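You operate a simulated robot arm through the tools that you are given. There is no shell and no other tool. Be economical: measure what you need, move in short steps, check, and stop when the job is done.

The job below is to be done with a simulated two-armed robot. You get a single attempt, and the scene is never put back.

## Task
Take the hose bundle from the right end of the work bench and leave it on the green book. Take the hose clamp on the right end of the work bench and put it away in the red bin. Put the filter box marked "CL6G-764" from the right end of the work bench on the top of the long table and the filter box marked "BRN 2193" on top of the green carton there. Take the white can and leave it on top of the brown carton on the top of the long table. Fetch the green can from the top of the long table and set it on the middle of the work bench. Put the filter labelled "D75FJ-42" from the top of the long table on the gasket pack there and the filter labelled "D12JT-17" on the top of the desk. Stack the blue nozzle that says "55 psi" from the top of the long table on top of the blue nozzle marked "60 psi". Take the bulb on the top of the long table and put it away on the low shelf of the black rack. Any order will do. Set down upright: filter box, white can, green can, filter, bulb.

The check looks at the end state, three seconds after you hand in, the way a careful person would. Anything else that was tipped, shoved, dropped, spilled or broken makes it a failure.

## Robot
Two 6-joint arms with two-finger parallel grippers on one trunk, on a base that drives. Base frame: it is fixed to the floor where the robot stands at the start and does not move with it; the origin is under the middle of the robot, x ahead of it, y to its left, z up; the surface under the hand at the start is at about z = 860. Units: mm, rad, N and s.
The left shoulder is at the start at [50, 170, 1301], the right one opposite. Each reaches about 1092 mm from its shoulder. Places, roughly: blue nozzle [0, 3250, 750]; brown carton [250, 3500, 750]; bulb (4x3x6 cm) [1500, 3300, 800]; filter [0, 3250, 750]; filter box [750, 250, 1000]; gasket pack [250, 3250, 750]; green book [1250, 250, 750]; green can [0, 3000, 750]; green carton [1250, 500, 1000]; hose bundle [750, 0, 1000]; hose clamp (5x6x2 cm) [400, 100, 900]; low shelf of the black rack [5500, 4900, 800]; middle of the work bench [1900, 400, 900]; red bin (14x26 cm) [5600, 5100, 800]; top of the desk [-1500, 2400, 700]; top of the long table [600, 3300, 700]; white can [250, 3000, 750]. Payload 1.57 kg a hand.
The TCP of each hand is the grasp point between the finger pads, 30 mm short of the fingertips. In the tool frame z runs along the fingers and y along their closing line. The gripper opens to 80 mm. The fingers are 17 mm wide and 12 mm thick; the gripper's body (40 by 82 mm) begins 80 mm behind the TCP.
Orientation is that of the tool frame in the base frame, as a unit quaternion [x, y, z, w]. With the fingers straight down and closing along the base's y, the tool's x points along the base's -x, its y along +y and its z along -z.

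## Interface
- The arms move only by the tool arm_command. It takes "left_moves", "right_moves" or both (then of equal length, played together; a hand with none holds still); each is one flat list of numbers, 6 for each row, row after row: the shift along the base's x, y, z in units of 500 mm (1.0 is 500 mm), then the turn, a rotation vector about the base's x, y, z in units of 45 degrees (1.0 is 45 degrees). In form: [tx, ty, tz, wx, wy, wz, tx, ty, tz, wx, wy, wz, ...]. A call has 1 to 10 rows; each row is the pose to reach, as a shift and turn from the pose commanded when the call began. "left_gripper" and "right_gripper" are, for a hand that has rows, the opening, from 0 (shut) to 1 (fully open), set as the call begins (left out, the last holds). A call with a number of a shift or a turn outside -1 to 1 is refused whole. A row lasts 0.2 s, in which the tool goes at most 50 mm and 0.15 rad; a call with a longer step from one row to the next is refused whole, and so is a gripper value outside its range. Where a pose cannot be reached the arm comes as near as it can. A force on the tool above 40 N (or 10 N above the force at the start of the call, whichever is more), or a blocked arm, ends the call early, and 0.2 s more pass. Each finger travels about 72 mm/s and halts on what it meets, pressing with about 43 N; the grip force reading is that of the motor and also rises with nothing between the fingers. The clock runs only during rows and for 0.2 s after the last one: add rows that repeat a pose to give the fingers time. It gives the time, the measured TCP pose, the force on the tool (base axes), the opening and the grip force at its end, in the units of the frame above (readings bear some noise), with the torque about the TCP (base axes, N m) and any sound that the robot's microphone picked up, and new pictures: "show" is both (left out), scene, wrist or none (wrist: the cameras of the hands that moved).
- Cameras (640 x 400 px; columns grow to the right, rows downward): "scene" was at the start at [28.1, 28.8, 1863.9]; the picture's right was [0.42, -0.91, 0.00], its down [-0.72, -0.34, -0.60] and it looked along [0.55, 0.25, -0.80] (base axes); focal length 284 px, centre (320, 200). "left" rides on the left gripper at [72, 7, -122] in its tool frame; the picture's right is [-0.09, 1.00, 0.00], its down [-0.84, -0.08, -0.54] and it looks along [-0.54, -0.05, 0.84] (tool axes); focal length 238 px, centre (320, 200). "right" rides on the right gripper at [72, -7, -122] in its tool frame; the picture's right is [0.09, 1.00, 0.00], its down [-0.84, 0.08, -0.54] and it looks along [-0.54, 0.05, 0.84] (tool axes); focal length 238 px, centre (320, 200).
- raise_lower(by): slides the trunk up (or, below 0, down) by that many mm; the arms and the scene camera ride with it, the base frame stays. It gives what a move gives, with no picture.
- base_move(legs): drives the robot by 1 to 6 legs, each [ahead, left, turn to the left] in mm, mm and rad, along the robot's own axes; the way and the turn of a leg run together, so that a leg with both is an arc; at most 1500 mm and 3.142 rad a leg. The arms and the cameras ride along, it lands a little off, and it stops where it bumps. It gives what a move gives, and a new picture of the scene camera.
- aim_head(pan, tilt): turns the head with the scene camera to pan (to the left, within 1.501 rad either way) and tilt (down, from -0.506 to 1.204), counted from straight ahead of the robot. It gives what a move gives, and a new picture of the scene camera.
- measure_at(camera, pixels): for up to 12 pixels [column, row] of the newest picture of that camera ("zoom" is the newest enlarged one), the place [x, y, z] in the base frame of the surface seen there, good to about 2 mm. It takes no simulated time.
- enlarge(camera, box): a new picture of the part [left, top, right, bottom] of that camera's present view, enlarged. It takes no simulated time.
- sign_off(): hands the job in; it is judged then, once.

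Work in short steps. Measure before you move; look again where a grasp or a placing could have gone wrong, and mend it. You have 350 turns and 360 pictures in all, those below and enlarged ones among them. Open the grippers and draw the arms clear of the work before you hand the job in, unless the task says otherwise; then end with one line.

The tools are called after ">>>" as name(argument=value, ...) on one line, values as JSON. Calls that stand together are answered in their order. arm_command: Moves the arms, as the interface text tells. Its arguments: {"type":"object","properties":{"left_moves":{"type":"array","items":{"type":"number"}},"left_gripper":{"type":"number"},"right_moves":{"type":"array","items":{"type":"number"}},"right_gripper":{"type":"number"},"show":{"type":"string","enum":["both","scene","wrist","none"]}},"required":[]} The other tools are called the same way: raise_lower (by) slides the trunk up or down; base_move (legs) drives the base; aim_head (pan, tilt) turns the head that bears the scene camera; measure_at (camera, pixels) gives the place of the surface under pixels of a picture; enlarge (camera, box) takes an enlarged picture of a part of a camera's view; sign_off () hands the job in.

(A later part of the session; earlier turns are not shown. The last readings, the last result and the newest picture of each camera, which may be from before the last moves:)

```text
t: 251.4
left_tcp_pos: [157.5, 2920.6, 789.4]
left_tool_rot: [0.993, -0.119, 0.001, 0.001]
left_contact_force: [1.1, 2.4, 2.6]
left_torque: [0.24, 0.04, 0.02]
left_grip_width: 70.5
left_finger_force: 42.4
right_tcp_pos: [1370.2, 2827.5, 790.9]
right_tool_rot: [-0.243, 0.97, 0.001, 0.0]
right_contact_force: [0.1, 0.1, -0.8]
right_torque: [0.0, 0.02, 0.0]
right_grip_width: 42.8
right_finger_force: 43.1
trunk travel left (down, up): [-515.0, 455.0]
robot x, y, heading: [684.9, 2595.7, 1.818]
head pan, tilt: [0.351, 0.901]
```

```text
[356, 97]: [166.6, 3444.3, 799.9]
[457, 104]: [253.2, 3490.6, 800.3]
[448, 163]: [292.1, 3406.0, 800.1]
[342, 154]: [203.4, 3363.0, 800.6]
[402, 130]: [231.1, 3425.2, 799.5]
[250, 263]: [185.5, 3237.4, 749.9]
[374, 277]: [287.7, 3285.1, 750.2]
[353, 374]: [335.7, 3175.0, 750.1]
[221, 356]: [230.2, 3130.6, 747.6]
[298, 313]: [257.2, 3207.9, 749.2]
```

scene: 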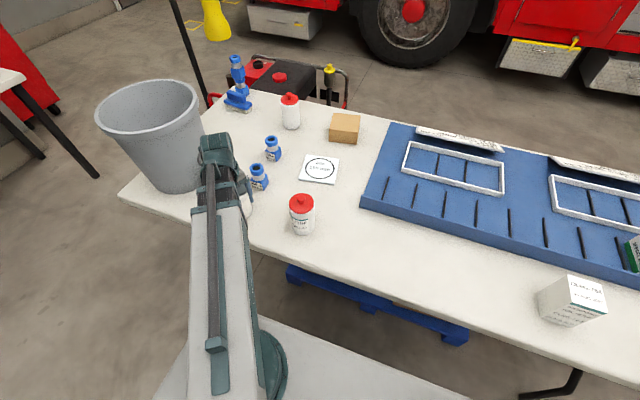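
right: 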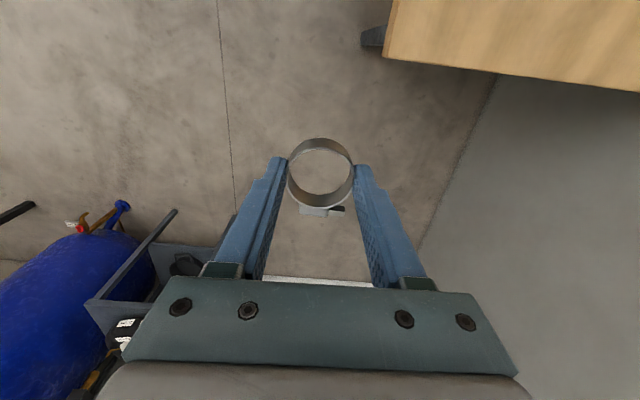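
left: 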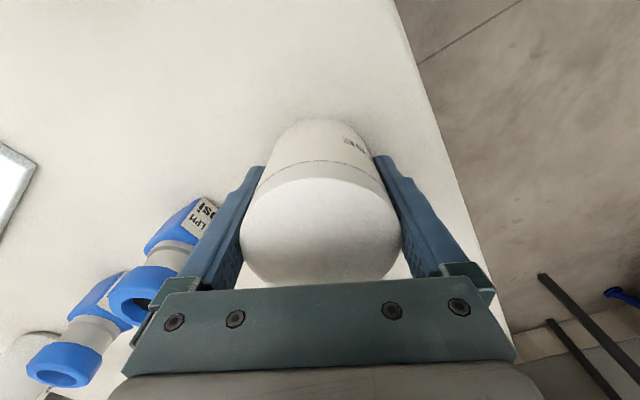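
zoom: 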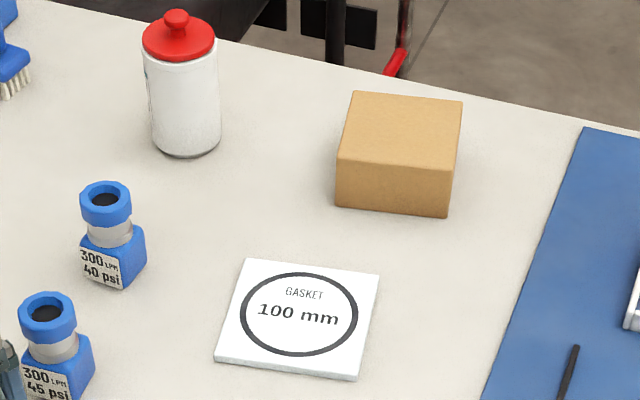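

Carton top centre (229,3426) z 800; gasket centre (260,3207) z 750. Lift and drive a bit nearer.

>>> raise_lower(by=330)

>>> base_move(legs=[[40, 80, 0]])

```text
t: 254.7
left_tcp_pos: [157.4, 2919.3, 1120.2]
left_tool_rot: [0.993, -0.119, 0.0, 0.001]
left_contact_force: [-1.2, -0.5, -4.6]
left_torque: [-0.04, 0.0, -0.02]
left_grip_width: 70.6
left_finger_force: 43.2
right_tcp_pos: [1371.0, 2828.6, 1121.1]
right_tool_rot: [-0.242, 0.97, 0.0, 0.0]
right_contact_force: [-0.3, -0.1, -1.0]
right_torque: [-0.03, -0.01, 0.01]
right_grip_width: 43.1
right_finger_force: 43.4
trunk travel left (down, up): [-845.0, 125.0]
robot x, y, heading: [683.8, 2597.9, 1.817]
head pan, tilt: [0.351, 0.901]
```

```text
t: 255.8
left_tcp_pos: [68.1, 2940.8, 1118.3]
left_tool_rot: [0.993, -0.119, 0.002, 0.001]
left_contact_force: [-0.1, 0.1, -3.8]
left_torque: [-0.01, -0.08, -0.03]
left_grip_width: 70.8
left_finger_force: 43.2
right_tcp_pos: [1281.6, 2847.8, 1121.6]
right_tool_rot: [-0.243, 0.97, 0.0, 0.001]
right_contact_force: [-0.6, 0.3, 0.3]
right_torque: [-0.01, -0.07, 0.0]
right_grip_width: 43.1
right_finger_force: 42.9
trunk travel left (down, up): [-845.0, 125.0]
robot x, y, heading: [599.9, 2616.8, 1.814]
head pan, tilt: [0.351, 0.901]
```

scene: 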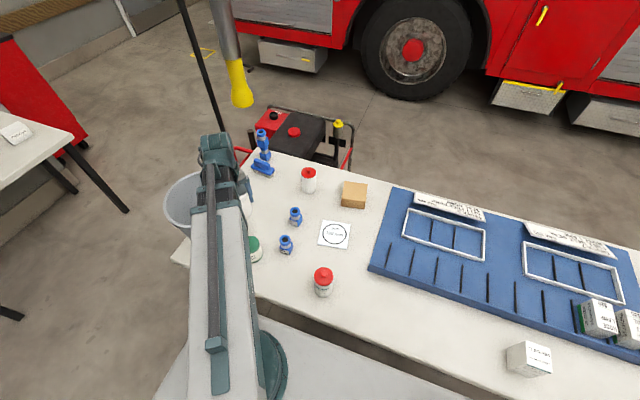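

Extend over the carton.

>>> arm_command(left_moves=[0.03, 0.09, 0, 0, 0, 0, 0.06, 0.18, 0, 0, 0, 0, 0.09, 0.27, 0, 0, 0, 0, 0.12, 0.36, 0, 0, 0, 0, 0.15, 0.45, 0, 0, 0, 0, 0.18, 0.54, 0, 0, 0, 0, 0.21, 0.63, 0, 0, 0, 0, 0.24, 0.72, 0, 0, 0, 0, 0.27, 0.81, 0, 0, 0, 0, 0.3, 0.9, 0, 0, 0, 0], show="none")

>>> arm_command(left_moves=[0.01, 0.035, 0, 0, 0, 0, 0.022, 0.07, 0, 0, 0, 0, 0.022, 0.07, 0, 0, 0, 0], show="both")

```text
t: 258.0
left_tcp_pos: [219.5, 3389.9, 1118.8]
left_tool_rot: [0.993, -0.118, 0.001, 0.001]
left_contact_force: [-0.3, 0.7, -4.6]
left_torque: [-0.02, -0.01, -0.03]
left_grip_width: 70.9
left_finger_force: 43.5
right_tcp_pos: [1282.4, 2849.7, 1120.3]
right_tool_rot: [-0.243, 0.97, 0.0, 0.0]
right_contact_force: [0.0, 0.2, -0.3]
right_torque: [-0.01, 0.0, 0.01]
right_grip_width: 42.9
right_finger_force: 43.1
trunk travel left (down, up): [-845.0, 125.0]
robot x, y, heading: [598.1, 2619.1, 1.812]
head pan, tilt: [0.351, 0.901]
```

```text
t: 258.8
left_tcp_pos: [230.3, 3425.0, 1120.7]
left_tool_rot: [0.993, -0.118, 0.002, 0.001]
left_contact_force: [-0.6, 0.7, -4.6]
left_torque: [0.02, -0.02, 0.0]
left_grip_width: 71.0
left_finger_force: 43.0
right_tcp_pos: [1282.5, 2848.4, 1120.9]
right_tool_rot: [-0.242, 0.97, 0.0, 0.0]
right_contact_force: [0.3, -0.8, -0.7]
right_torque: [0.0, 0.0, 0.01]
right_grip_width: 43.2
right_finger_force: 43.0
trunk travel left (down, up): [-845.0, 125.0]
robot x, y, heading: [595.8, 2622.9, 1.81]
head pan, tilt: [0.351, 0.901]
```

scene: 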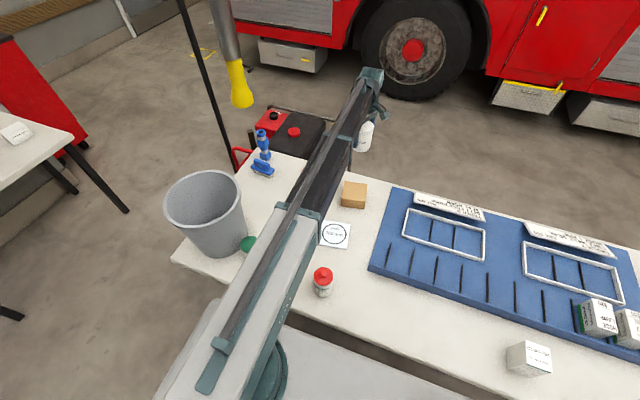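
left: 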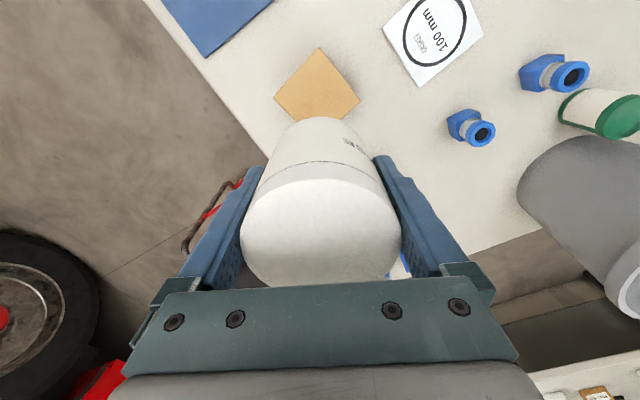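

Lower to just above the carton top (TCP≈852).

>>> raise_lower(by=-267)

>>> enlarge(camera="left", box=[0, 0, 640, 400])

>>> enlarge(camera="scene", box=[280, 40, 440, 180])

```text
t: 261.5
left_tcp_pos: [229.4, 3424.8, 852.6]
left_tool_rot: [0.993, -0.118, 0.0, 0.001]
left_contact_force: [-0.2, -0.1, -4.9]
left_torque: [0.01, -0.03, 0.02]
left_grip_width: 71.1
left_finger_force: 42.8
right_tcp_pos: [1281.8, 2847.5, 852.4]
right_tool_rot: [-0.242, 0.97, 0.0, 0.0]
right_contact_force: [0.5, 0.9, 0.2]
right_torque: [0.02, 0.01, 0.04]
right_grip_width: 43.4
right_finger_force: 43.2
trunk travel left (down, up): [-578.0, 392.0]
robot x, y, heading: [597.2, 2620.1, 1.814]
head pan, tilt: [0.351, 0.901]
```

```text
1.00 times, centred on (320, 200) of left (not enlarged: the box is as wide or as high as the picture)
```

zoom: 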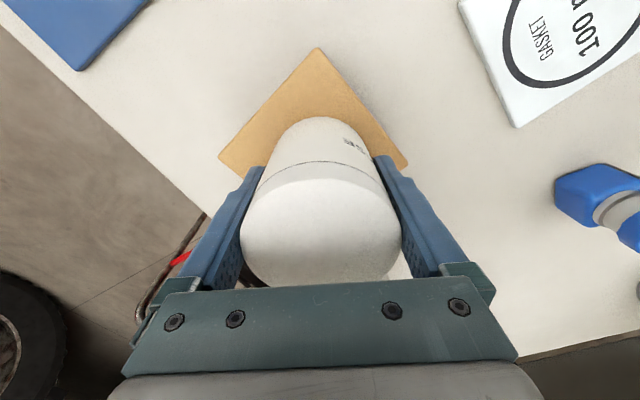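

```text
2.86 times, centred on (360, 110) of scene
```

zoom: 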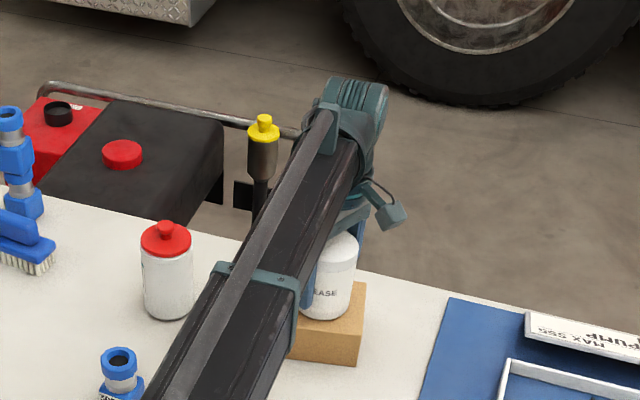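

Well centred. Lower to contact.

>>> raise_lower(by=-3)

```text
t: 262.0
left_tcp_pos: [230.7, 3424.2, 850.4]
left_tool_rot: [0.993, -0.119, 0.001, 0.001]
left_contact_force: [-0.6, 0.8, 1.5]
left_torque: [0.21, 0.01, 0.04]
left_grip_width: 70.8
left_finger_force: 43.8
right_tcp_pos: [1283.7, 2847.9, 850.6]
right_tool_rot: [-0.242, 0.97, 0.001, 0.001]
right_contact_force: [0.6, 0.3, -0.9]
right_torque: [0.0, -0.02, -0.01]
right_grip_width: 43.1
right_finger_force: 42.8
trunk travel left (down, up): [-575.0, 395.0]
robot x, y, heading: [596.6, 2621.2, 1.812]
head pan, tilt: [0.351, 0.901]
```

Contact. Release and raise.

>>> arm_command(left_moves=[0, 0, 0, 0, 0, 0, 0, 0, 0, 0, 0, 0, 0, 0, 0, 0, 0, 0], left_gripper=1, show="none")

>>> raise_lower(by=200)

>>> enlarge(camera="left", box=[0, 0, 640, 400])

```text
t: 262.8
left_tcp_pos: [230.1, 3424.0, 850.5]
left_tool_rot: [0.993, -0.119, 0.0, 0.001]
left_contact_force: [0.7, -0.5, -0.3]
left_torque: [-0.03, 0.02, 0.02]
left_grip_width: 80.0
left_finger_force: 0.0
right_tcp_pos: [1283.0, 2847.0, 849.7]
right_tool_rot: [-0.243, 0.97, 0.001, -0.001]
right_contact_force: [-0.4, 1.2, -0.3]
right_torque: [0.0, 0.02, 0.0]
right_grip_width: 43.0
right_finger_force: 42.4
trunk travel left (down, up): [-575.0, 395.0]
robot x, y, heading: [597.9, 2618.4, 1.812]
head pan, tilt: [0.351, 0.901]
```

```text
t: 265.0
left_tcp_pos: [229.9, 3424.5, 1050.4]
left_tool_rot: [0.993, -0.117, 0.0, 0.002]
left_contact_force: [-0.2, 0.0, 0.9]
left_torque: [0.01, 0.0, -0.01]
left_grip_width: 80.2
left_finger_force: 0.0
right_tcp_pos: [1282.6, 2846.8, 1049.6]
right_tool_rot: [-0.242, 0.97, 0.001, 0.0]
right_contact_force: [-0.2, -0.3, 0.4]
right_torque: [0.02, 0.01, 0.01]
right_grip_width: 43.0
right_finger_force: 42.8
trunk travel left (down, up): [-775.0, 195.0]
robot x, y, heading: [595.9, 2616.4, 1.816]
head pan, tilt: [0.351, 0.901]
```

```text
1.00 times, centred on (320, 200) of left (not enlarged: the box is as wide or as high as the picture)
```

zoom: 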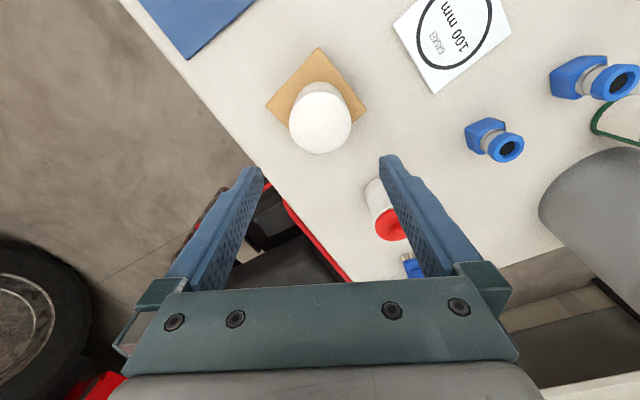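

White can is upright on the carton. Back off 120 mm and go to the D75FJ-42 filter.

>>> raise_lower(by=100)

>>> base_move(legs=[[-120, 0, 0]])

>>> arm_command(left_moves=[0.025, -0.083, 0, 0, 0, 0, 0.05, -0.166, 0, 0, 0, 0, 0.076, -0.248, 0, 0, 0, 0, 0.101, -0.331, 0, 0, 0, 0, 0.126, -0.414, 0, 0, 0, 0, 0.151, -0.497, 0, 0, 0, 0, 0.177, -0.579, 0, 0, 0, 0, 0.202, -0.662, 0, 0, 0, 0, 0.202, -0.662, 0, 0, 0, 0], show="both")

```text
t: 266.3
left_tcp_pos: [229.7, 3423.9, 1150.7]
left_tool_rot: [0.993, -0.118, 0.001, 0.001]
left_contact_force: [0.0, -0.2, 0.0]
left_torque: [-0.03, -0.01, -0.04]
left_grip_width: 79.9
left_finger_force: 0.1
right_tcp_pos: [1283.8, 2846.3, 1150.6]
right_tool_rot: [-0.243, 0.97, 0.001, 0.0]
right_contact_force: [-0.6, -0.9, 0.4]
right_torque: [-0.01, -0.01, -0.01]
right_grip_width: 43.0
right_finger_force: 42.9
trunk travel left (down, up): [-875.0, 95.0]
robot x, y, heading: [601.6, 2616.3, 1.816]
head pan, tilt: [0.351, 0.901]
```

```text
t: 267.6
left_tcp_pos: [260.7, 3306.7, 1151.5]
left_tool_rot: [0.993, -0.119, 0.001, 0.0]
left_contact_force: [1.2, -1.1, 0.5]
left_torque: [0.01, 0.04, 0.01]
left_grip_width: 79.9
left_finger_force: 0.0
right_tcp_pos: [1313.0, 2726.8, 1150.8]
right_tool_rot: [-0.243, 0.97, 0.001, 0.0]
right_contact_force: [-0.3, -0.9, -0.7]
right_torque: [0.06, 0.0, 0.0]
right_grip_width: 43.1
right_finger_force: 42.8
trunk travel left (down, up): [-875.0, 95.0]
robot x, y, heading: [626.0, 2501.0, 1.806]
head pan, tilt: [0.351, 0.901]
```

scene: 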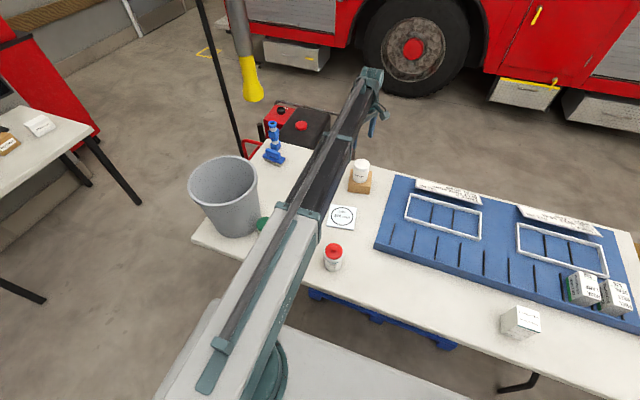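

```text
t: 269.6
left_tcp_pos: [361.7, 2978.4, 1150.1]
left_tool_rot: [0.993, -0.119, 0.001, 0.001]
left_contact_force: [-1.5, 0.3, -0.1]
left_torque: [0.0, 0.0, -0.03]
left_grip_width: 79.9
left_finger_force: 0.0
right_tcp_pos: [1312.0, 2730.8, 1150.4]
right_tool_rot: [-0.242, 0.97, 0.0, 0.0]
right_contact_force: [-0.6, 0.7, 0.2]
right_torque: [-0.02, 0.02, -0.01]
right_grip_width: 43.0
right_finger_force: 42.9
trunk travel left (down, up): [-875.0, 95.0]
robot x, y, heading: [624.8, 2501.3, 1.81]
head pan, tilt: [0.351, 0.901]
```

scene: 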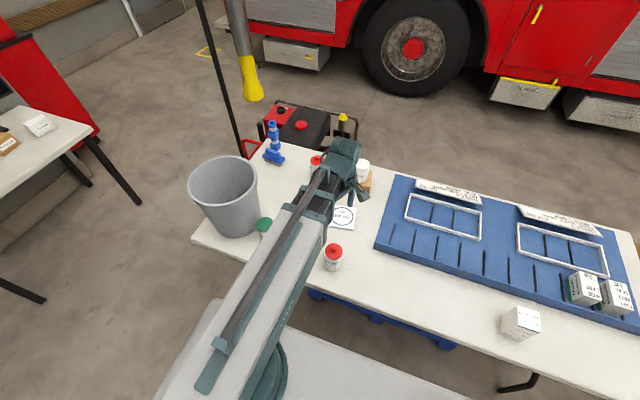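
left: 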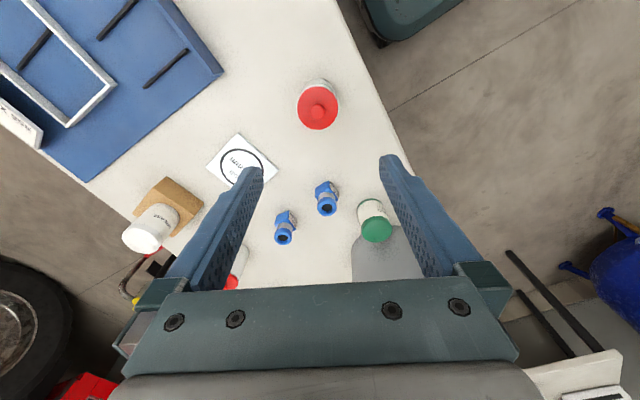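

>>> measure_at(camera="left", pixels=[[299, 109], [335, 109], [317, 91], [317, 127], [318, 110], [373, 220], [380, 206]])

```text
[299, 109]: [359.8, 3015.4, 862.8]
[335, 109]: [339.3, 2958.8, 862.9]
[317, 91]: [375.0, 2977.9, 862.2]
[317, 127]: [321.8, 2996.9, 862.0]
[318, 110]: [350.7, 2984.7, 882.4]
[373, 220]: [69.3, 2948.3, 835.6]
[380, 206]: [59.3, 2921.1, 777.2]
```

Centre (349,2987). Adjust, lower to 920, check.

>>> arm_command(left_moves=[-0.025, 0.017, 0, 0, 0, 0, -0.025, 0.017, 0, 0, 0, 0], show="none")

>>> raise_lower(by=-230)

>>> enlarge(camera="left", box=[0, 0, 640, 400])

```text
t: 270.2
left_tcp_pos: [349.4, 2986.4, 1151.0]
left_tool_rot: [0.993, -0.119, 0.001, 0.001]
left_contact_force: [0.3, -0.4, 0.0]
left_torque: [0.0, 0.0, -0.02]
left_grip_width: 79.8
left_finger_force: 0.1
right_tcp_pos: [1312.1, 2729.5, 1150.5]
right_tool_rot: [-0.242, 0.97, 0.001, -0.001]
right_contact_force: [0.1, -0.9, -0.7]
right_torque: [0.0, 0.0, 0.0]
right_grip_width: 43.0
right_finger_force: 41.8
trunk travel left (down, up): [-875.0, 95.0]
robot x, y, heading: [627.7, 2502.0, 1.811]
head pan, tilt: [0.351, 0.901]
```

```text
t: 272.6
left_tcp_pos: [349.0, 2986.0, 920.5]
left_tool_rot: [0.993, -0.12, 0.002, 0.001]
left_contact_force: [-0.3, 0.1, 0.0]
left_torque: [0.02, -0.04, -0.02]
left_grip_width: 80.1
left_finger_force: 0.0
right_tcp_pos: [1311.3, 2730.1, 920.3]
right_tool_rot: [-0.241, 0.97, 0.001, 0.0]
right_contact_force: [-0.4, -0.3, -0.6]
right_torque: [0.0, -0.01, -0.01]
right_grip_width: 43.0
right_finger_force: 42.6
trunk travel left (down, up): [-645.0, 325.0]
robot x, y, heading: [625.8, 2504.8, 1.813]
head pan, tilt: [0.351, 0.901]
```

```text
1.00 times, centred on (320, 200) of left (not enlarged: the box is as wide or as high as the picture)
```

zoom: 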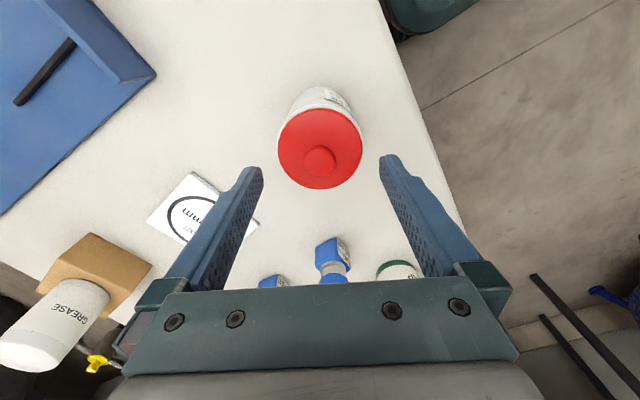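

Good laterally; nudge 3 mm along tool x, lower to 815 and grip.

>>> arm_command(left_moves=[0.006, -0.0015, 0, 0, 0, 0], show="none")

>>> raise_lower(by=-105)

>>> arm_command(left_moves=[0, 0, 0, 0, 0, 0, 0, 0, 0, 0, 0, 0, 0, 0, 0, 0, 0, 0], left_gripper=0.3, show="none")

>>> raise_lower(by=200)

```text
t: 273.0
left_tcp_pos: [353.0, 2986.6, 920.2]
left_tool_rot: [0.993, -0.119, 0.001, 0.001]
left_contact_force: [0.3, 0.1, -0.6]
left_torque: [-0.01, 0.01, 0.01]
left_grip_width: 79.9
left_finger_force: 0.1
right_tcp_pos: [1311.7, 2730.3, 920.7]
right_tool_rot: [-0.242, 0.97, 0.001, 0.0]
right_contact_force: [-0.2, -0.4, -0.1]
right_torque: [-0.03, 0.0, -0.03]
right_grip_width: 43.2
right_finger_force: 42.6
trunk travel left (down, up): [-645.0, 325.0]
robot x, y, heading: [628.7, 2504.3, 1.809]
head pan, tilt: [0.351, 0.901]
```

```text
t: 274.4
left_tcp_pos: [352.4, 2985.3, 815.1]
left_tool_rot: [0.993, -0.12, 0.001, 0.001]
left_contact_force: [0.7, 0.3, -0.1]
left_torque: [0.05, 0.04, -0.01]
left_grip_width: 80.0
left_finger_force: 0.0
right_tcp_pos: [1311.8, 2730.0, 816.3]
right_tool_rot: [-0.241, 0.97, 0.001, -0.001]
right_contact_force: [-0.6, 0.1, -0.3]
right_torque: [0.01, 0.02, 0.03]
right_grip_width: 43.0
right_finger_force: 43.3
trunk travel left (down, up): [-540.0, 430.0]
robot x, y, heading: [625.7, 2501.4, 1.812]
head pan, tilt: [0.351, 0.901]
```

```text
t: 275.2
left_tcp_pos: [351.8, 2986.1, 816.2]
left_tool_rot: [0.993, -0.12, 0.001, 0.001]
left_contact_force: [0.0, -0.3, 2.2]
left_torque: [0.23, -0.01, 0.0]
left_grip_width: 70.6
left_finger_force: 43.1
right_tcp_pos: [1311.7, 2729.4, 817.1]
right_tool_rot: [-0.242, 0.97, 0.001, -0.001]
right_contact_force: [-0.7, 0.4, -0.4]
right_torque: [0.03, -0.02, 0.01]
right_grip_width: 43.0
right_finger_force: 42.9
trunk travel left (down, up): [-540.0, 430.0]
robot x, y, heading: [626.9, 2503.7, 1.806]
head pan, tilt: [0.351, 0.901]
```

```text
t: 277.3
left_tcp_pos: [352.3, 2985.6, 1014.5]
left_tool_rot: [0.993, -0.119, 0.001, 0.001]
left_contact_force: [0.5, 0.7, -5.3]
left_torque: [0.0, -0.03, -0.01]
left_grip_width: 70.5
left_finger_force: 43.5
right_tcp_pos: [1311.0, 2731.0, 1015.1]
right_tool_rot: [-0.242, 0.97, 0.0, 0.0]
right_contact_force: [1.0, 0.1, -0.3]
right_torque: [-0.01, 0.0, -0.01]
right_grip_width: 42.9
right_finger_force: 43.2
trunk travel left (down, up): [-740.0, 230.0]
robot x, y, heading: [625.0, 2505.5, 1.811]
head pan, tilt: [0.351, 0.901]
```

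Held. Move over the gasket pack (260,3207) and lower to just above (TCP ≈828).

>>> arm_command(left_moves=[-0.037, 0.089, 0, 0, 0, 0, -0.074, 0.177, 0, 0, 0, 0, -0.11, 0.266, 0, 0, 0, 0, -0.147, 0.354, 0, 0, 0, 0, -0.184, 0.443, 0, 0, 0, 0, -0.184, 0.443, 0, 0, 0, 0], show="none")

>>> raise_lower(by=-184)

>>> enlarge(camera="left", box=[0, 0, 640, 400])

>>> enlarge(camera="scene", box=[270, 120, 430, 280])

```text
t: 278.7
left_tcp_pos: [259.7, 3208.7, 1014.8]
left_tool_rot: [0.993, -0.119, 0.001, 0.001]
left_contact_force: [0.0, -0.5, -5.3]
left_torque: [0.0, -0.01, -0.03]
left_grip_width: 70.9
left_finger_force: 42.6
right_tcp_pos: [1311.1, 2729.8, 1015.0]
right_tool_rot: [-0.242, 0.97, 0.0, -0.001]
right_contact_force: [-0.1, -0.5, -0.4]
right_torque: [0.0, 0.01, 0.01]
right_grip_width: 43.2
right_finger_force: 42.7
trunk travel left (down, up): [-740.0, 230.0]
robot x, y, heading: [625.8, 2501.8, 1.818]
head pan, tilt: [0.351, 0.901]
```

```text
t: 280.8
left_tcp_pos: [261.6, 3209.6, 830.9]
left_tool_rot: [0.993, -0.119, 0.001, 0.001]
left_contact_force: [-0.2, -0.4, -5.1]
left_torque: [0.03, -0.02, 0.05]
left_grip_width: 70.2
left_finger_force: 43.0
right_tcp_pos: [1311.4, 2730.2, 832.0]
right_tool_rot: [-0.242, 0.97, 0.0, 0.0]
right_contact_force: [0.1, 0.4, 0.5]
right_torque: [-0.01, 0.04, -0.01]
right_grip_width: 42.8
right_finger_force: 42.9
trunk travel left (down, up): [-556.0, 414.0]
robot x, y, heading: [624.9, 2506.7, 1.811]
head pan, tilt: [0.351, 0.901]
```

```text
1.00 times, centred on (320, 200) of left (not enlarged: the box is as wide or as high as the picture)
```

zoom: 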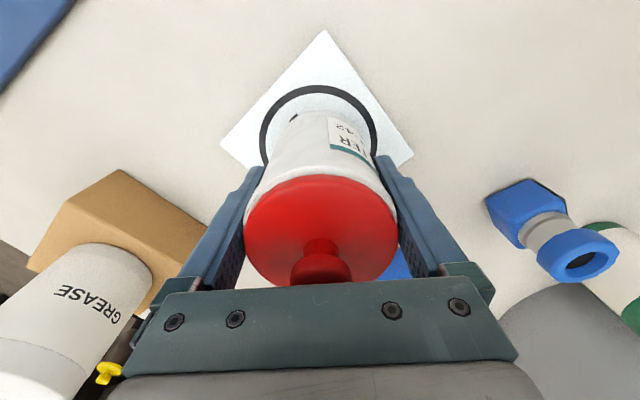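

```text
2.50 times, centred on (350, 200) of scene
```

zoom: 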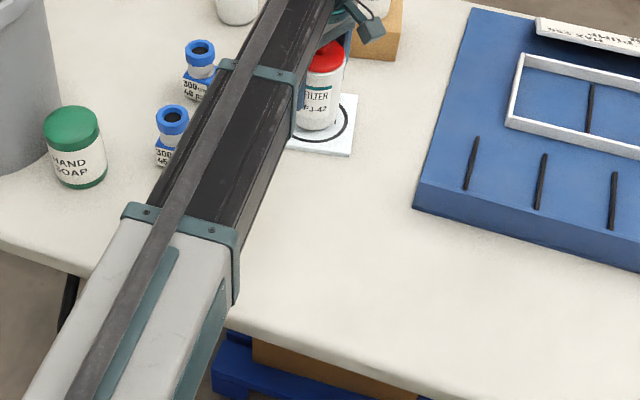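

Centred on the pack. Lower to contact.

>>> raise_lower(by=-4)

>>> raise_lower(by=-1.5)

```text
t: 281.3
left_tcp_pos: [260.8, 3208.7, 826.8]
left_tool_rot: [0.993, -0.119, 0.0, 0.001]
left_contact_force: [-0.1, 0.5, -5.5]
left_torque: [-0.01, -0.03, -0.01]
left_grip_width: 70.5
left_finger_force: 42.9
right_tcp_pos: [1312.6, 2730.1, 827.8]
right_tool_rot: [-0.241, 0.97, 0.001, 0.0]
right_contact_force: [0.1, 0.0, -0.6]
right_torque: [0.0, -0.02, 0.02]
right_grip_width: 43.0
right_finger_force: 43.3
trunk travel left (down, up): [-552.0, 418.0]
robot x, y, heading: [622.9, 2507.2, 1.81]
head pan, tilt: [0.351, 0.901]
```

```text
t: 281.8
left_tcp_pos: [261.2, 3207.9, 825.7]
left_tool_rot: [0.993, -0.119, 0.002, 0.002]
left_contact_force: [-0.6, -0.1, -4.5]
left_torque: [0.01, 0.0, 0.0]
left_grip_width: 70.6
left_finger_force: 43.1
right_tcp_pos: [1312.0, 2731.1, 825.6]
right_tool_rot: [-0.242, 0.97, 0.0, 0.0]
right_contact_force: [-0.2, -0.7, -0.7]
right_torque: [0.03, 0.01, 0.01]
right_grip_width: 43.1
right_finger_force: 42.5
trunk travel left (down, up): [-551.0, 419.0]
robot x, y, heading: [626.5, 2505.3, 1.813]
head pan, tilt: [0.351, 0.901]
```

>>> raise_lower(by=-1.5)

```text
t: 282.3
left_tcp_pos: [260.4, 3207.2, 826.0]
left_tool_rot: [0.993, -0.118, 0.0, 0.0]
left_contact_force: [-1.9, 4.0, 16.5]
left_torque: [0.31, 0.02, -0.01]
left_grip_width: 70.5
left_finger_force: 43.3
right_tcp_pos: [1311.2, 2728.8, 824.5]
right_tool_rot: [-0.242, 0.97, 0.001, 0.0]
right_contact_force: [-0.4, 0.2, -0.4]
right_torque: [0.0, 0.0, 0.02]
right_grip_width: 43.0
right_finger_force: 42.9
trunk travel left (down, up): [-549.0, 421.0]
robot x, y, heading: [626.9, 2501.5, 1.813]
head pan, tilt: [0.351, 0.901]
```

Contact (16 N). Release, raise and check.

>>> arm_command(left_moves=[0, 0, 0, 0, 0, 0, 0, 0, 0, 0, 0, 0, 0, 0, 0, 0, 0, 0], left_gripper=1, show="none")

>>> raise_lower(by=325)

>>> enlarge(camera="left", box=[0, 0, 640, 400])

```text
t: 283.1
left_tcp_pos: [261.8, 3207.6, 824.6]
left_tool_rot: [0.993, -0.119, 0.001, 0.001]
left_contact_force: [0.0, -0.2, -0.2]
left_torque: [0.0, 0.0, -0.02]
left_grip_width: 80.1
left_finger_force: 0.0
right_tcp_pos: [1310.9, 2730.3, 825.2]
right_tool_rot: [-0.241, 0.97, 0.001, 0.0]
right_contact_force: [0.2, -0.2, -0.6]
right_torque: [-0.01, 0.03, 0.0]
right_grip_width: 43.2
right_finger_force: 43.7
trunk travel left (down, up): [-549.0, 421.0]
robot x, y, heading: [624.8, 2502.5, 1.811]
head pan, tilt: [0.351, 0.901]
```

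```text
t: 286.3
left_tcp_pos: [262.0, 3208.5, 1149.2]
left_tool_rot: [0.993, -0.119, 0.001, 0.001]
left_contact_force: [-0.1, -0.3, 0.3]
left_torque: [0.02, 0.02, 0.0]
left_grip_width: 80.0
left_finger_force: 0.0
right_tcp_pos: [1313.1, 2729.3, 1150.3]
right_tool_rot: [-0.243, 0.97, 0.001, 0.0]
right_contact_force: [-0.2, 0.6, -1.2]
right_torque: [0.01, -0.03, -0.03]
right_grip_width: 43.0
right_finger_force: 43.0
trunk travel left (down, up): [-874.0, 96.0]
robot x, y, heading: [626.8, 2501.6, 1.809]
head pan, tilt: [0.351, 0.901]
```

```text
1.00 times, centred on (320, 200) of left (not enlarged: the box is as wide or as high as the picture)
```

zoom: 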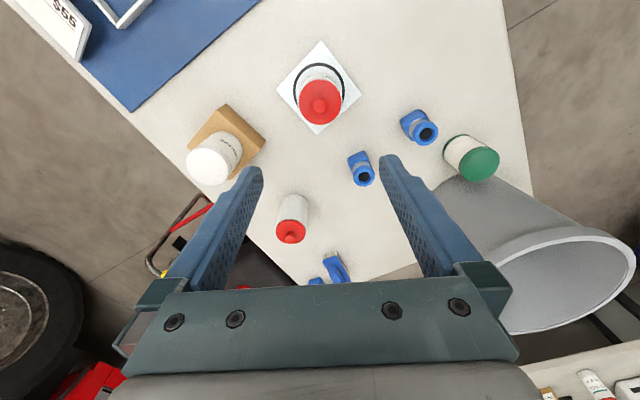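

D75 stands on the gasket pack. Next the green can, close to the bucket; I inspect the wrist's size around the TCP first.

>>> enlarge(camera="scene", box=[260, 70, 420, 230])

```text
2.50 times, centred on (340, 150) of scene
```

zoom: 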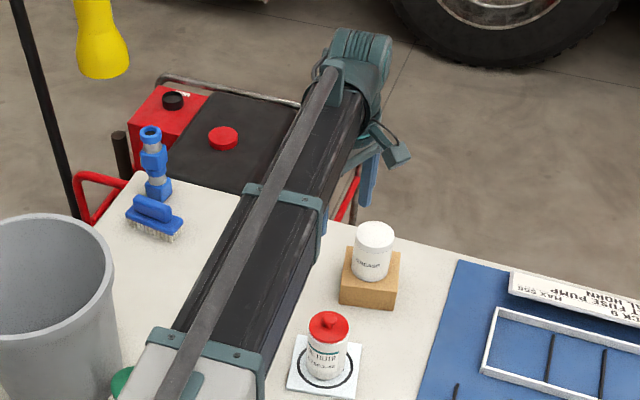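

>>> measure_at(camera="zoom", pixels=[[340, 35], [385, 45], [325, 75], [372, 85], [365, 120], [300, 140], [360, 110], [395, 155], [250, 230], [325, 200], [255, 240], [318, 245]])

```text
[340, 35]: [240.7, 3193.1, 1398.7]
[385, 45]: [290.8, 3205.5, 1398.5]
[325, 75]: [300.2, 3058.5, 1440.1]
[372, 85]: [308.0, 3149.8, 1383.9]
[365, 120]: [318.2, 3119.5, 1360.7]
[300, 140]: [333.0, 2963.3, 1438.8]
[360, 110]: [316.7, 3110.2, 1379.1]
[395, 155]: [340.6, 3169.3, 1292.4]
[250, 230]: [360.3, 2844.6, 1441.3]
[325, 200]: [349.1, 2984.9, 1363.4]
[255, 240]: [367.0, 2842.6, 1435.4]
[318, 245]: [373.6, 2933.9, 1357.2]
```

The wrist stays within ~45 mm of the TCP axis (camera on the +x side), so the green can (~80 mm from the rim) is reachable from the right. Move over it.

>>> arm_command(left_moves=[-0.055, -0.074, 0, 0, 0, 0.075, -0.11, -0.149, 0, 0, 0, 0.15, -0.165, -0.223, 0, 0, 0, 0.225, -0.22, -0.297, 0, 0, 0, 0.3, -0.276, -0.371, 0, 0, 0, 0.375, -0.331, -0.446, 0, 0, 0, 0.45, -0.386, -0.52, 0, 0, 0, 0.525, -0.386, -0.52, 0, 0, 0, 0.525], show="wrist")

```text
t: 288.1
left_tcp_pos: [67.9, 2947.5, 1149.5]
left_tool_rot: [0.996, 0.087, 0.001, 0.001]
left_contact_force: [0.0, 0.0, 0.3]
left_torque: [-0.02, 0.0, -0.02]
left_grip_width: 79.8
left_finger_force: 0.1
right_tcp_pos: [1313.3, 2731.1, 1149.2]
right_tool_rot: [-0.242, 0.97, 0.001, 0.0]
right_contact_force: [0.4, -0.1, -0.4]
right_torque: [0.02, 0.04, -0.04]
right_grip_width: 43.4
right_finger_force: 43.1
trunk travel left (down, up): [-874.0, 96.0]
robot x, y, heading: [628.7, 2504.8, 1.814]
head pan, tilt: [0.351, 0.901]
```

left: 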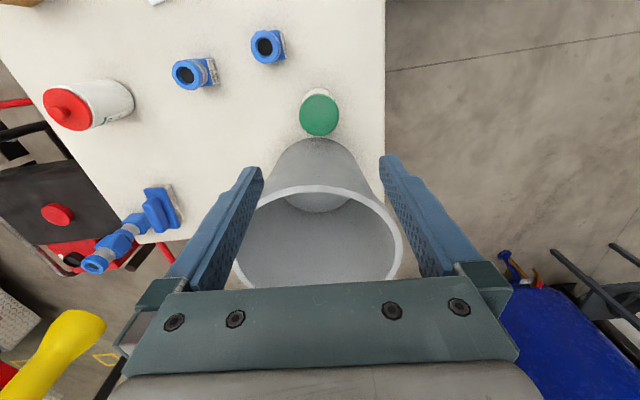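

>>> measure_at(camera="left", pixels=[[301, 115], [338, 116], [319, 97], [319, 134], [319, 115], [310, 187], [318, 250], [400, 225], [250, 225]])

```text
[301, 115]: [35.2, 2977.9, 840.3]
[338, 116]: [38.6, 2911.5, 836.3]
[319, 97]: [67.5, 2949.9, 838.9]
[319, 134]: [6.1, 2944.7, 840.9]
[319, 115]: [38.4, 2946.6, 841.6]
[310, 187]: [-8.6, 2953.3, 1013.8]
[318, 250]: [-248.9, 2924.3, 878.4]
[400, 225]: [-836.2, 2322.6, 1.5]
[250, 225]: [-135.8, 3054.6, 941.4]
```

Green can centre is (37,2946), only ~46 mm from the rim's nearest point, so I'll tilt the hand 8° away from the bucket (top toward +x) while centring.

>>> arm_command(left_moves=[-0.03, -0.001, 0, 0, 0.09, 0, -0.06, -0.002, 0, 0, 0.18, 0, -0.06, -0.002, 0, 0, 0.18, 0], show="both")

```text
t: 288.9
left_tcp_pos: [38.2, 2947.8, 1151.4]
left_tool_rot: [0.994, 0.087, -0.07, -0.005]
left_contact_force: [0.2, 0.6, 0.5]
left_torque: [0.01, 0.01, -0.01]
left_grip_width: 80.2
left_finger_force: 0.0
right_tcp_pos: [1312.9, 2729.4, 1150.0]
right_tool_rot: [-0.242, 0.97, 0.002, 0.0]
right_contact_force: [-0.3, -0.2, 0.2]
right_torque: [-0.03, 0.03, -0.03]
right_grip_width: 43.2
right_finger_force: 43.1
trunk travel left (down, up): [-874.0, 96.0]
robot x, y, heading: [624.8, 2500.8, 1.814]
head pan, tilt: [0.351, 0.901]
```

scene: 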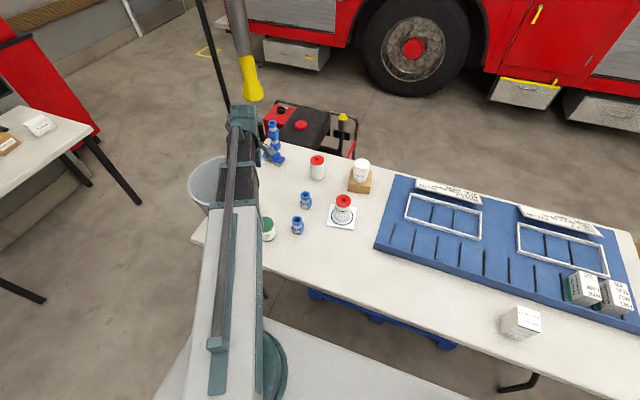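
left: 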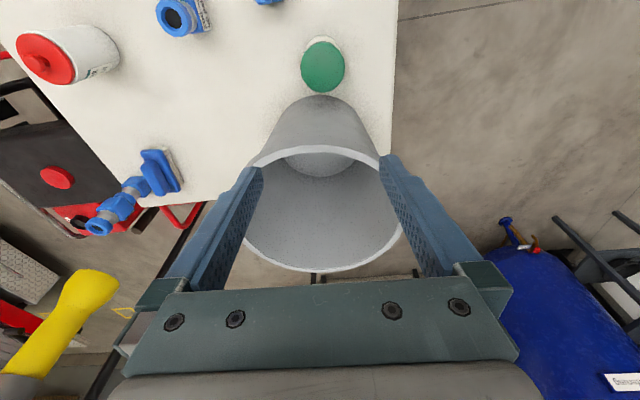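

Tilt accepted (TCP (38,2948)). Lower to ≈905 and inspect clearance to the rim.

>>> raise_lower(by=-245)

>>> enlarge(camera="left", box=[0, 0, 640, 400])

>>> enlarge(camera="scene", box=[160, 60, 320, 260])

```text
t: 291.5
left_tcp_pos: [38.4, 2946.8, 906.1]
left_tool_rot: [0.994, 0.087, -0.069, -0.005]
left_contact_force: [0.3, -0.5, 0.0]
left_torque: [0.02, 0.0, -0.03]
left_grip_width: 80.1
left_finger_force: 0.1
right_tcp_pos: [1312.1, 2731.0, 904.1]
right_tool_rot: [-0.242, 0.97, 0.002, 0.0]
right_contact_force: [-1.0, 0.0, -0.9]
right_torque: [0.02, -0.01, -0.01]
right_grip_width: 43.1
right_finger_force: 42.8
trunk travel left (down, up): [-629.0, 341.0]
robot x, y, heading: [623.7, 2503.4, 1.81]
head pan, tilt: [0.351, 0.901]
```

```text
1.00 times, centred on (320, 200) of left (not enlarged: the box is as wide or as high as the picture)
```

zoom: 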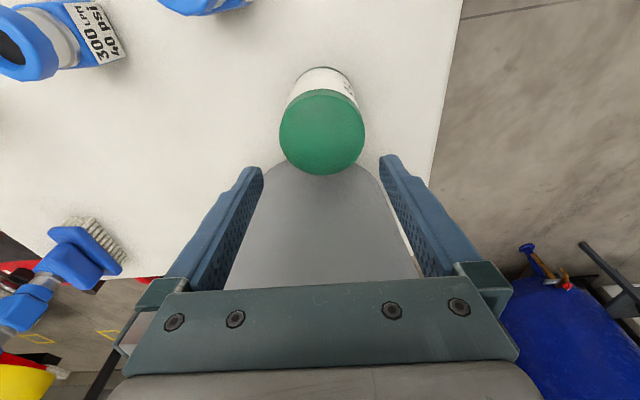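

```text
2.00 times, centred on (240, 160) of scene
```

zoom: 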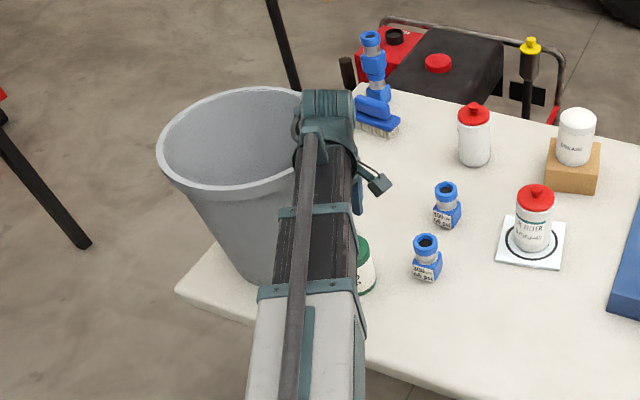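

No contact. Shift +5 mm in x (can sits slightly that way), then continue lowering in steps.

>>> arm_command(left_moves=[0.01, 0, 0, 0, 0, 0], show="none")

>>> raise_lower(by=-50)

>>> enlarge(camera="left", box=[0, 0, 640, 400])

>>> enlarge(camera="scene", box=[160, 40, 320, 240])

```text
t: 291.9
left_tcp_pos: [43.0, 2946.9, 907.7]
left_tool_rot: [0.994, 0.085, -0.07, -0.006]
left_contact_force: [-0.5, 0.5, 0.0]
left_torque: [-0.01, 0.02, 0.01]
left_grip_width: 80.0
left_finger_force: 0.1
right_tcp_pos: [1311.7, 2730.0, 903.5]
right_tool_rot: [-0.242, 0.97, 0.0, -0.001]
right_contact_force: [-0.2, -0.1, -0.1]
right_torque: [-0.02, -0.02, -0.01]
right_grip_width: 43.1
right_finger_force: 43.2
trunk travel left (down, up): [-629.0, 341.0]
robot x, y, heading: [623.4, 2502.0, 1.811]
head pan, tilt: [0.351, 0.901]
```

```text
t: 292.8
left_tcp_pos: [43.2, 2946.9, 855.4]
left_tool_rot: [0.994, 0.086, -0.069, -0.006]
left_contact_force: [-0.1, 0.0, 0.1]
left_torque: [0.03, -0.01, -0.01]
left_grip_width: 80.1
left_finger_force: 0.1
right_tcp_pos: [1310.9, 2730.0, 854.5]
right_tool_rot: [-0.242, 0.97, 0.001, 0.0]
right_contact_force: [-0.3, -0.2, -0.2]
right_torque: [0.01, -0.01, -0.01]
right_grip_width: 43.3
right_finger_force: 43.3
trunk travel left (down, up): [-579.0, 391.0]
robot x, y, heading: [623.6, 2502.3, 1.813]
head pan, tilt: [0.351, 0.901]
```

```text
1.00 times, centred on (320, 200) of left (not enlarged: the box is as wide or as high as the picture)
```

zoom: 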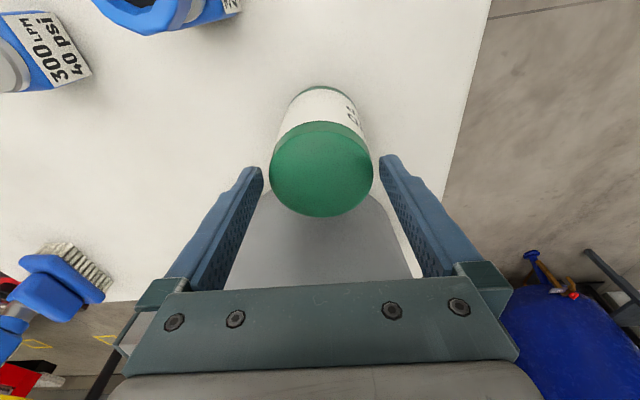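

```text
2.00 times, centred on (240, 140) of scene
```

zoom: 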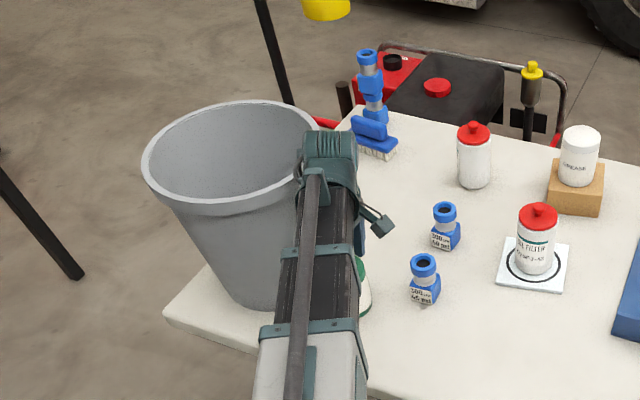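

>>> measure_at(camera="zoom", pixels=[[306, 150], [303, 172], [303, 190], [310, 140], [325, 155], [345, 170], [300, 200], [318, 122], [297, 200], [288, 195]])

```text
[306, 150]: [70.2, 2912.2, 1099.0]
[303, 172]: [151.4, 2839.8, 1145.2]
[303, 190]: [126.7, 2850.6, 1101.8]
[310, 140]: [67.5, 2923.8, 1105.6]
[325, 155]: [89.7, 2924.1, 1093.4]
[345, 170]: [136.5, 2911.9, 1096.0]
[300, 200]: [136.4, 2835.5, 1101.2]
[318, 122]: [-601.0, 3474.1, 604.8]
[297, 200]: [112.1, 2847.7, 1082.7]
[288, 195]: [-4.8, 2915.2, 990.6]
```

Wrist is at x≥65 near rim height vs rim at x≈−8: clear. Lower 50 more and grip.

>>> raise_lower(by=-50)

>>> arm_command(left_moves=[0, 0, 0, 0, 0, 0, 0, 0, 0, 0, 0, 0, 0, 0, 0, 0, 0, 0], left_gripper=0.3, show="wrist")

```text
t: 293.7
left_tcp_pos: [42.9, 2946.9, 807.4]
left_tool_rot: [0.994, 0.087, -0.071, -0.005]
left_contact_force: [0.9, -0.1, -0.5]
left_torque: [0.0, -0.02, -0.02]
left_grip_width: 79.7
left_finger_force: 0.1
right_tcp_pos: [1311.6, 2729.3, 804.7]
right_tool_rot: [-0.241, 0.97, 0.0, 0.0]
right_contact_force: [-0.1, 0.2, -0.5]
right_torque: [-0.01, 0.01, -0.05]
right_grip_width: 42.9
right_finger_force: 43.2
trunk travel left (down, up): [-529.0, 441.0]
robot x, y, heading: [625.5, 2503.6, 1.813]
head pan, tilt: [0.351, 0.901]
```

```text
t: 294.5
left_tcp_pos: [43.9, 2946.9, 807.1]
left_tool_rot: [0.994, 0.086, -0.069, -0.005]
left_contact_force: [0.4, -1.3, 2.4]
left_torque: [-0.35, -0.05, 0.03]
left_grip_width: 71.1
left_finger_force: 42.9
right_tcp_pos: [1312.0, 2730.0, 803.4]
right_tool_rot: [-0.242, 0.97, 0.002, -0.001]
right_contact_force: [0.3, 0.3, -0.3]
right_torque: [0.04, -0.01, -0.02]
right_grip_width: 43.3
right_finger_force: 42.7
trunk travel left (down, up): [-529.0, 441.0]
robot x, y, heading: [624.1, 2499.4, 1.81]
head pan, tilt: [0.351, 0.901]
```

left: 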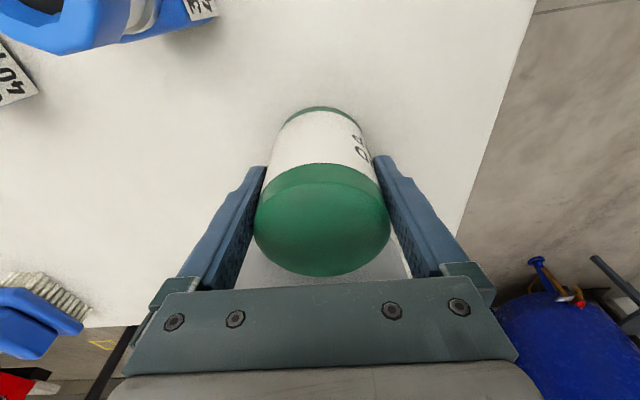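

Gripped (71 mm). Lift 60, shift away from the bucket rim, then lift fully.

>>> raise_lower(by=60)

>>> arm_command(left_moves=[0.08, -0.04, 0, 0, 0, 0, 0.08, -0.04, 0, 0, 0, 0], show="none")

>>> raise_lower(by=335)

>>> enlarge(camera="scene", box=[160, 80, 400, 280])

```text
t: 295.5
left_tcp_pos: [42.6, 2947.0, 866.7]
left_tool_rot: [0.994, 0.085, -0.07, -0.005]
left_contact_force: [0.0, 0.2, -4.9]
left_torque: [0.0, -0.02, 0.0]
left_grip_width: 70.9
left_finger_force: 43.0
right_tcp_pos: [1312.0, 2730.9, 864.4]
right_tool_rot: [-0.242, 0.97, 0.0, 0.0]
right_contact_force: [-0.4, 0.2, -0.8]
right_torque: [-0.01, 0.0, -0.01]
right_grip_width: 43.1
right_finger_force: 43.2
trunk travel left (down, up): [-589.0, 381.0]
robot x, y, heading: [627.0, 2502.0, 1.813]
head pan, tilt: [0.351, 0.901]
```

```text
t: 296.1
left_tcp_pos: [84.5, 2924.5, 866.3]
left_tool_rot: [0.994, 0.086, -0.07, -0.006]
left_contact_force: [0.5, -0.6, -3.6]
left_torque: [0.03, 0.0, -0.04]
left_grip_width: 70.9
left_finger_force: 42.8
right_tcp_pos: [1312.4, 2730.4, 864.0]
right_tool_rot: [-0.241, 0.97, 0.0, 0.0]
right_contact_force: [0.7, -0.4, 0.0]
right_torque: [-0.01, -0.01, 0.0]
right_grip_width: 43.1
right_finger_force: 43.4
trunk travel left (down, up): [-589.0, 381.0]
robot x, y, heading: [623.1, 2500.2, 1.809]
head pan, tilt: [0.351, 0.901]
```

```text
t: 299.4
left_tcp_pos: [83.8, 2925.7, 1201.5]
left_tool_rot: [0.994, 0.087, -0.069, -0.006]
left_contact_force: [-0.1, -0.4, -3.4]
left_torque: [-0.02, -0.01, -0.02]
left_grip_width: 70.8
left_finger_force: 42.9
right_tcp_pos: [1310.5, 2729.9, 1199.6]
right_tool_rot: [-0.242, 0.97, 0.0, 0.0]
right_contact_force: [-0.1, -0.2, 0.3]
right_torque: [0.01, 0.0, -0.02]
right_grip_width: 43.0
right_finger_force: 42.9
trunk travel left (down, up): [-924.0, 46.0]
robot x, y, heading: [629.7, 2504.4, 1.814]
head pan, tilt: [0.351, 0.901]
```

```text
2.00 times, centred on (280, 180) of scene
```

zoom: 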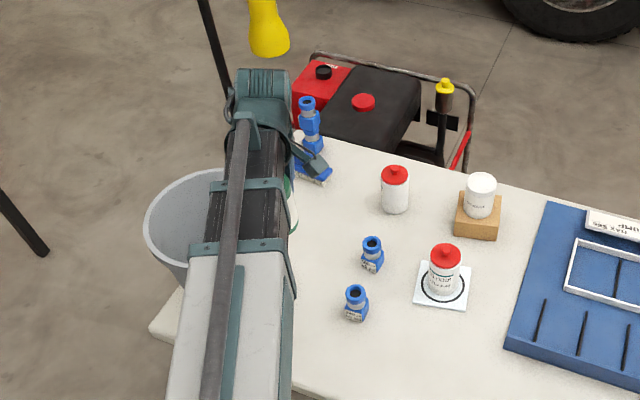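

Can held. Back away, turn around to face the bench, and approach its middle.

>>> base_move(legs=[[-500, 0, 0], [0, 0, 1.56], [0, 0, 1.567], [0, 847, 0], [700, 0, 0]])

>>> aim_head(pan=0, tilt=0.75)

```text
t: 317.5
left_tcp_pos: [2275.4, 1120.9, 1201.2]
left_tool_rot: [-0.088, 0.994, -0.006, 0.07]
left_contact_force: [0.1, -0.1, -4.5]
left_torque: [0.01, 0.02, 0.0]
left_grip_width: 71.1
left_finger_force: 43.1
right_tcp_pos: [1047.2, 1312.9, 1199.5]
right_tool_rot: [0.97, 0.244, -0.001, 0.0]
right_contact_force: [0.3, 0.2, -0.9]
right_torque: [0.06, -0.01, -0.02]
right_grip_width: 43.3
right_finger_force: 43.6
trunk travel left (down, up): [-924.0, 46.0]
robot x, y, heading: [1735.2, 1546.3, -1.328]
head pan, tilt: [0.351, 0.901]
```

scene: 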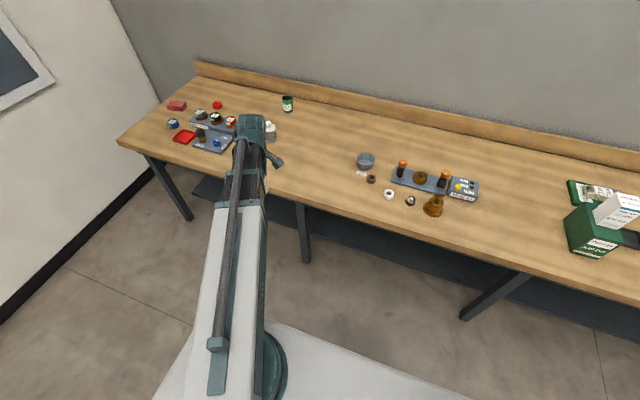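

```text
t: 318.3
left_tcp_pos: [2276.0, 1120.3, 1202.2]
left_tool_rot: [-0.088, 0.994, -0.005, 0.07]
left_contact_force: [0.4, 0.7, -4.6]
left_torque: [-0.02, 0.08, 0.02]
left_grip_width: 70.8
left_finger_force: 43.1
right_tcp_pos: [1048.1, 1313.9, 1199.2]
right_tool_rot: [0.97, 0.244, 0.0, 0.0]
right_contact_force: [0.2, -0.3, -0.4]
right_torque: [0.03, 0.01, -0.02]
right_grip_width: 43.1
right_finger_force: 43.4
trunk travel left (down, up): [-924.0, 46.0]
robot x, y, heading: [1732.5, 1543.2, -1.327]
head pan, tilt: [0.0, 0.75]
```

scene: 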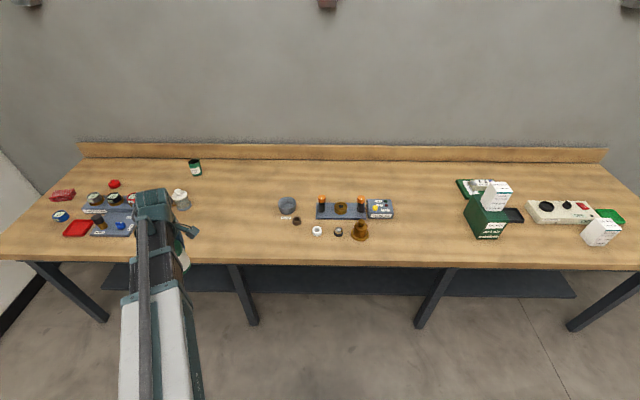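

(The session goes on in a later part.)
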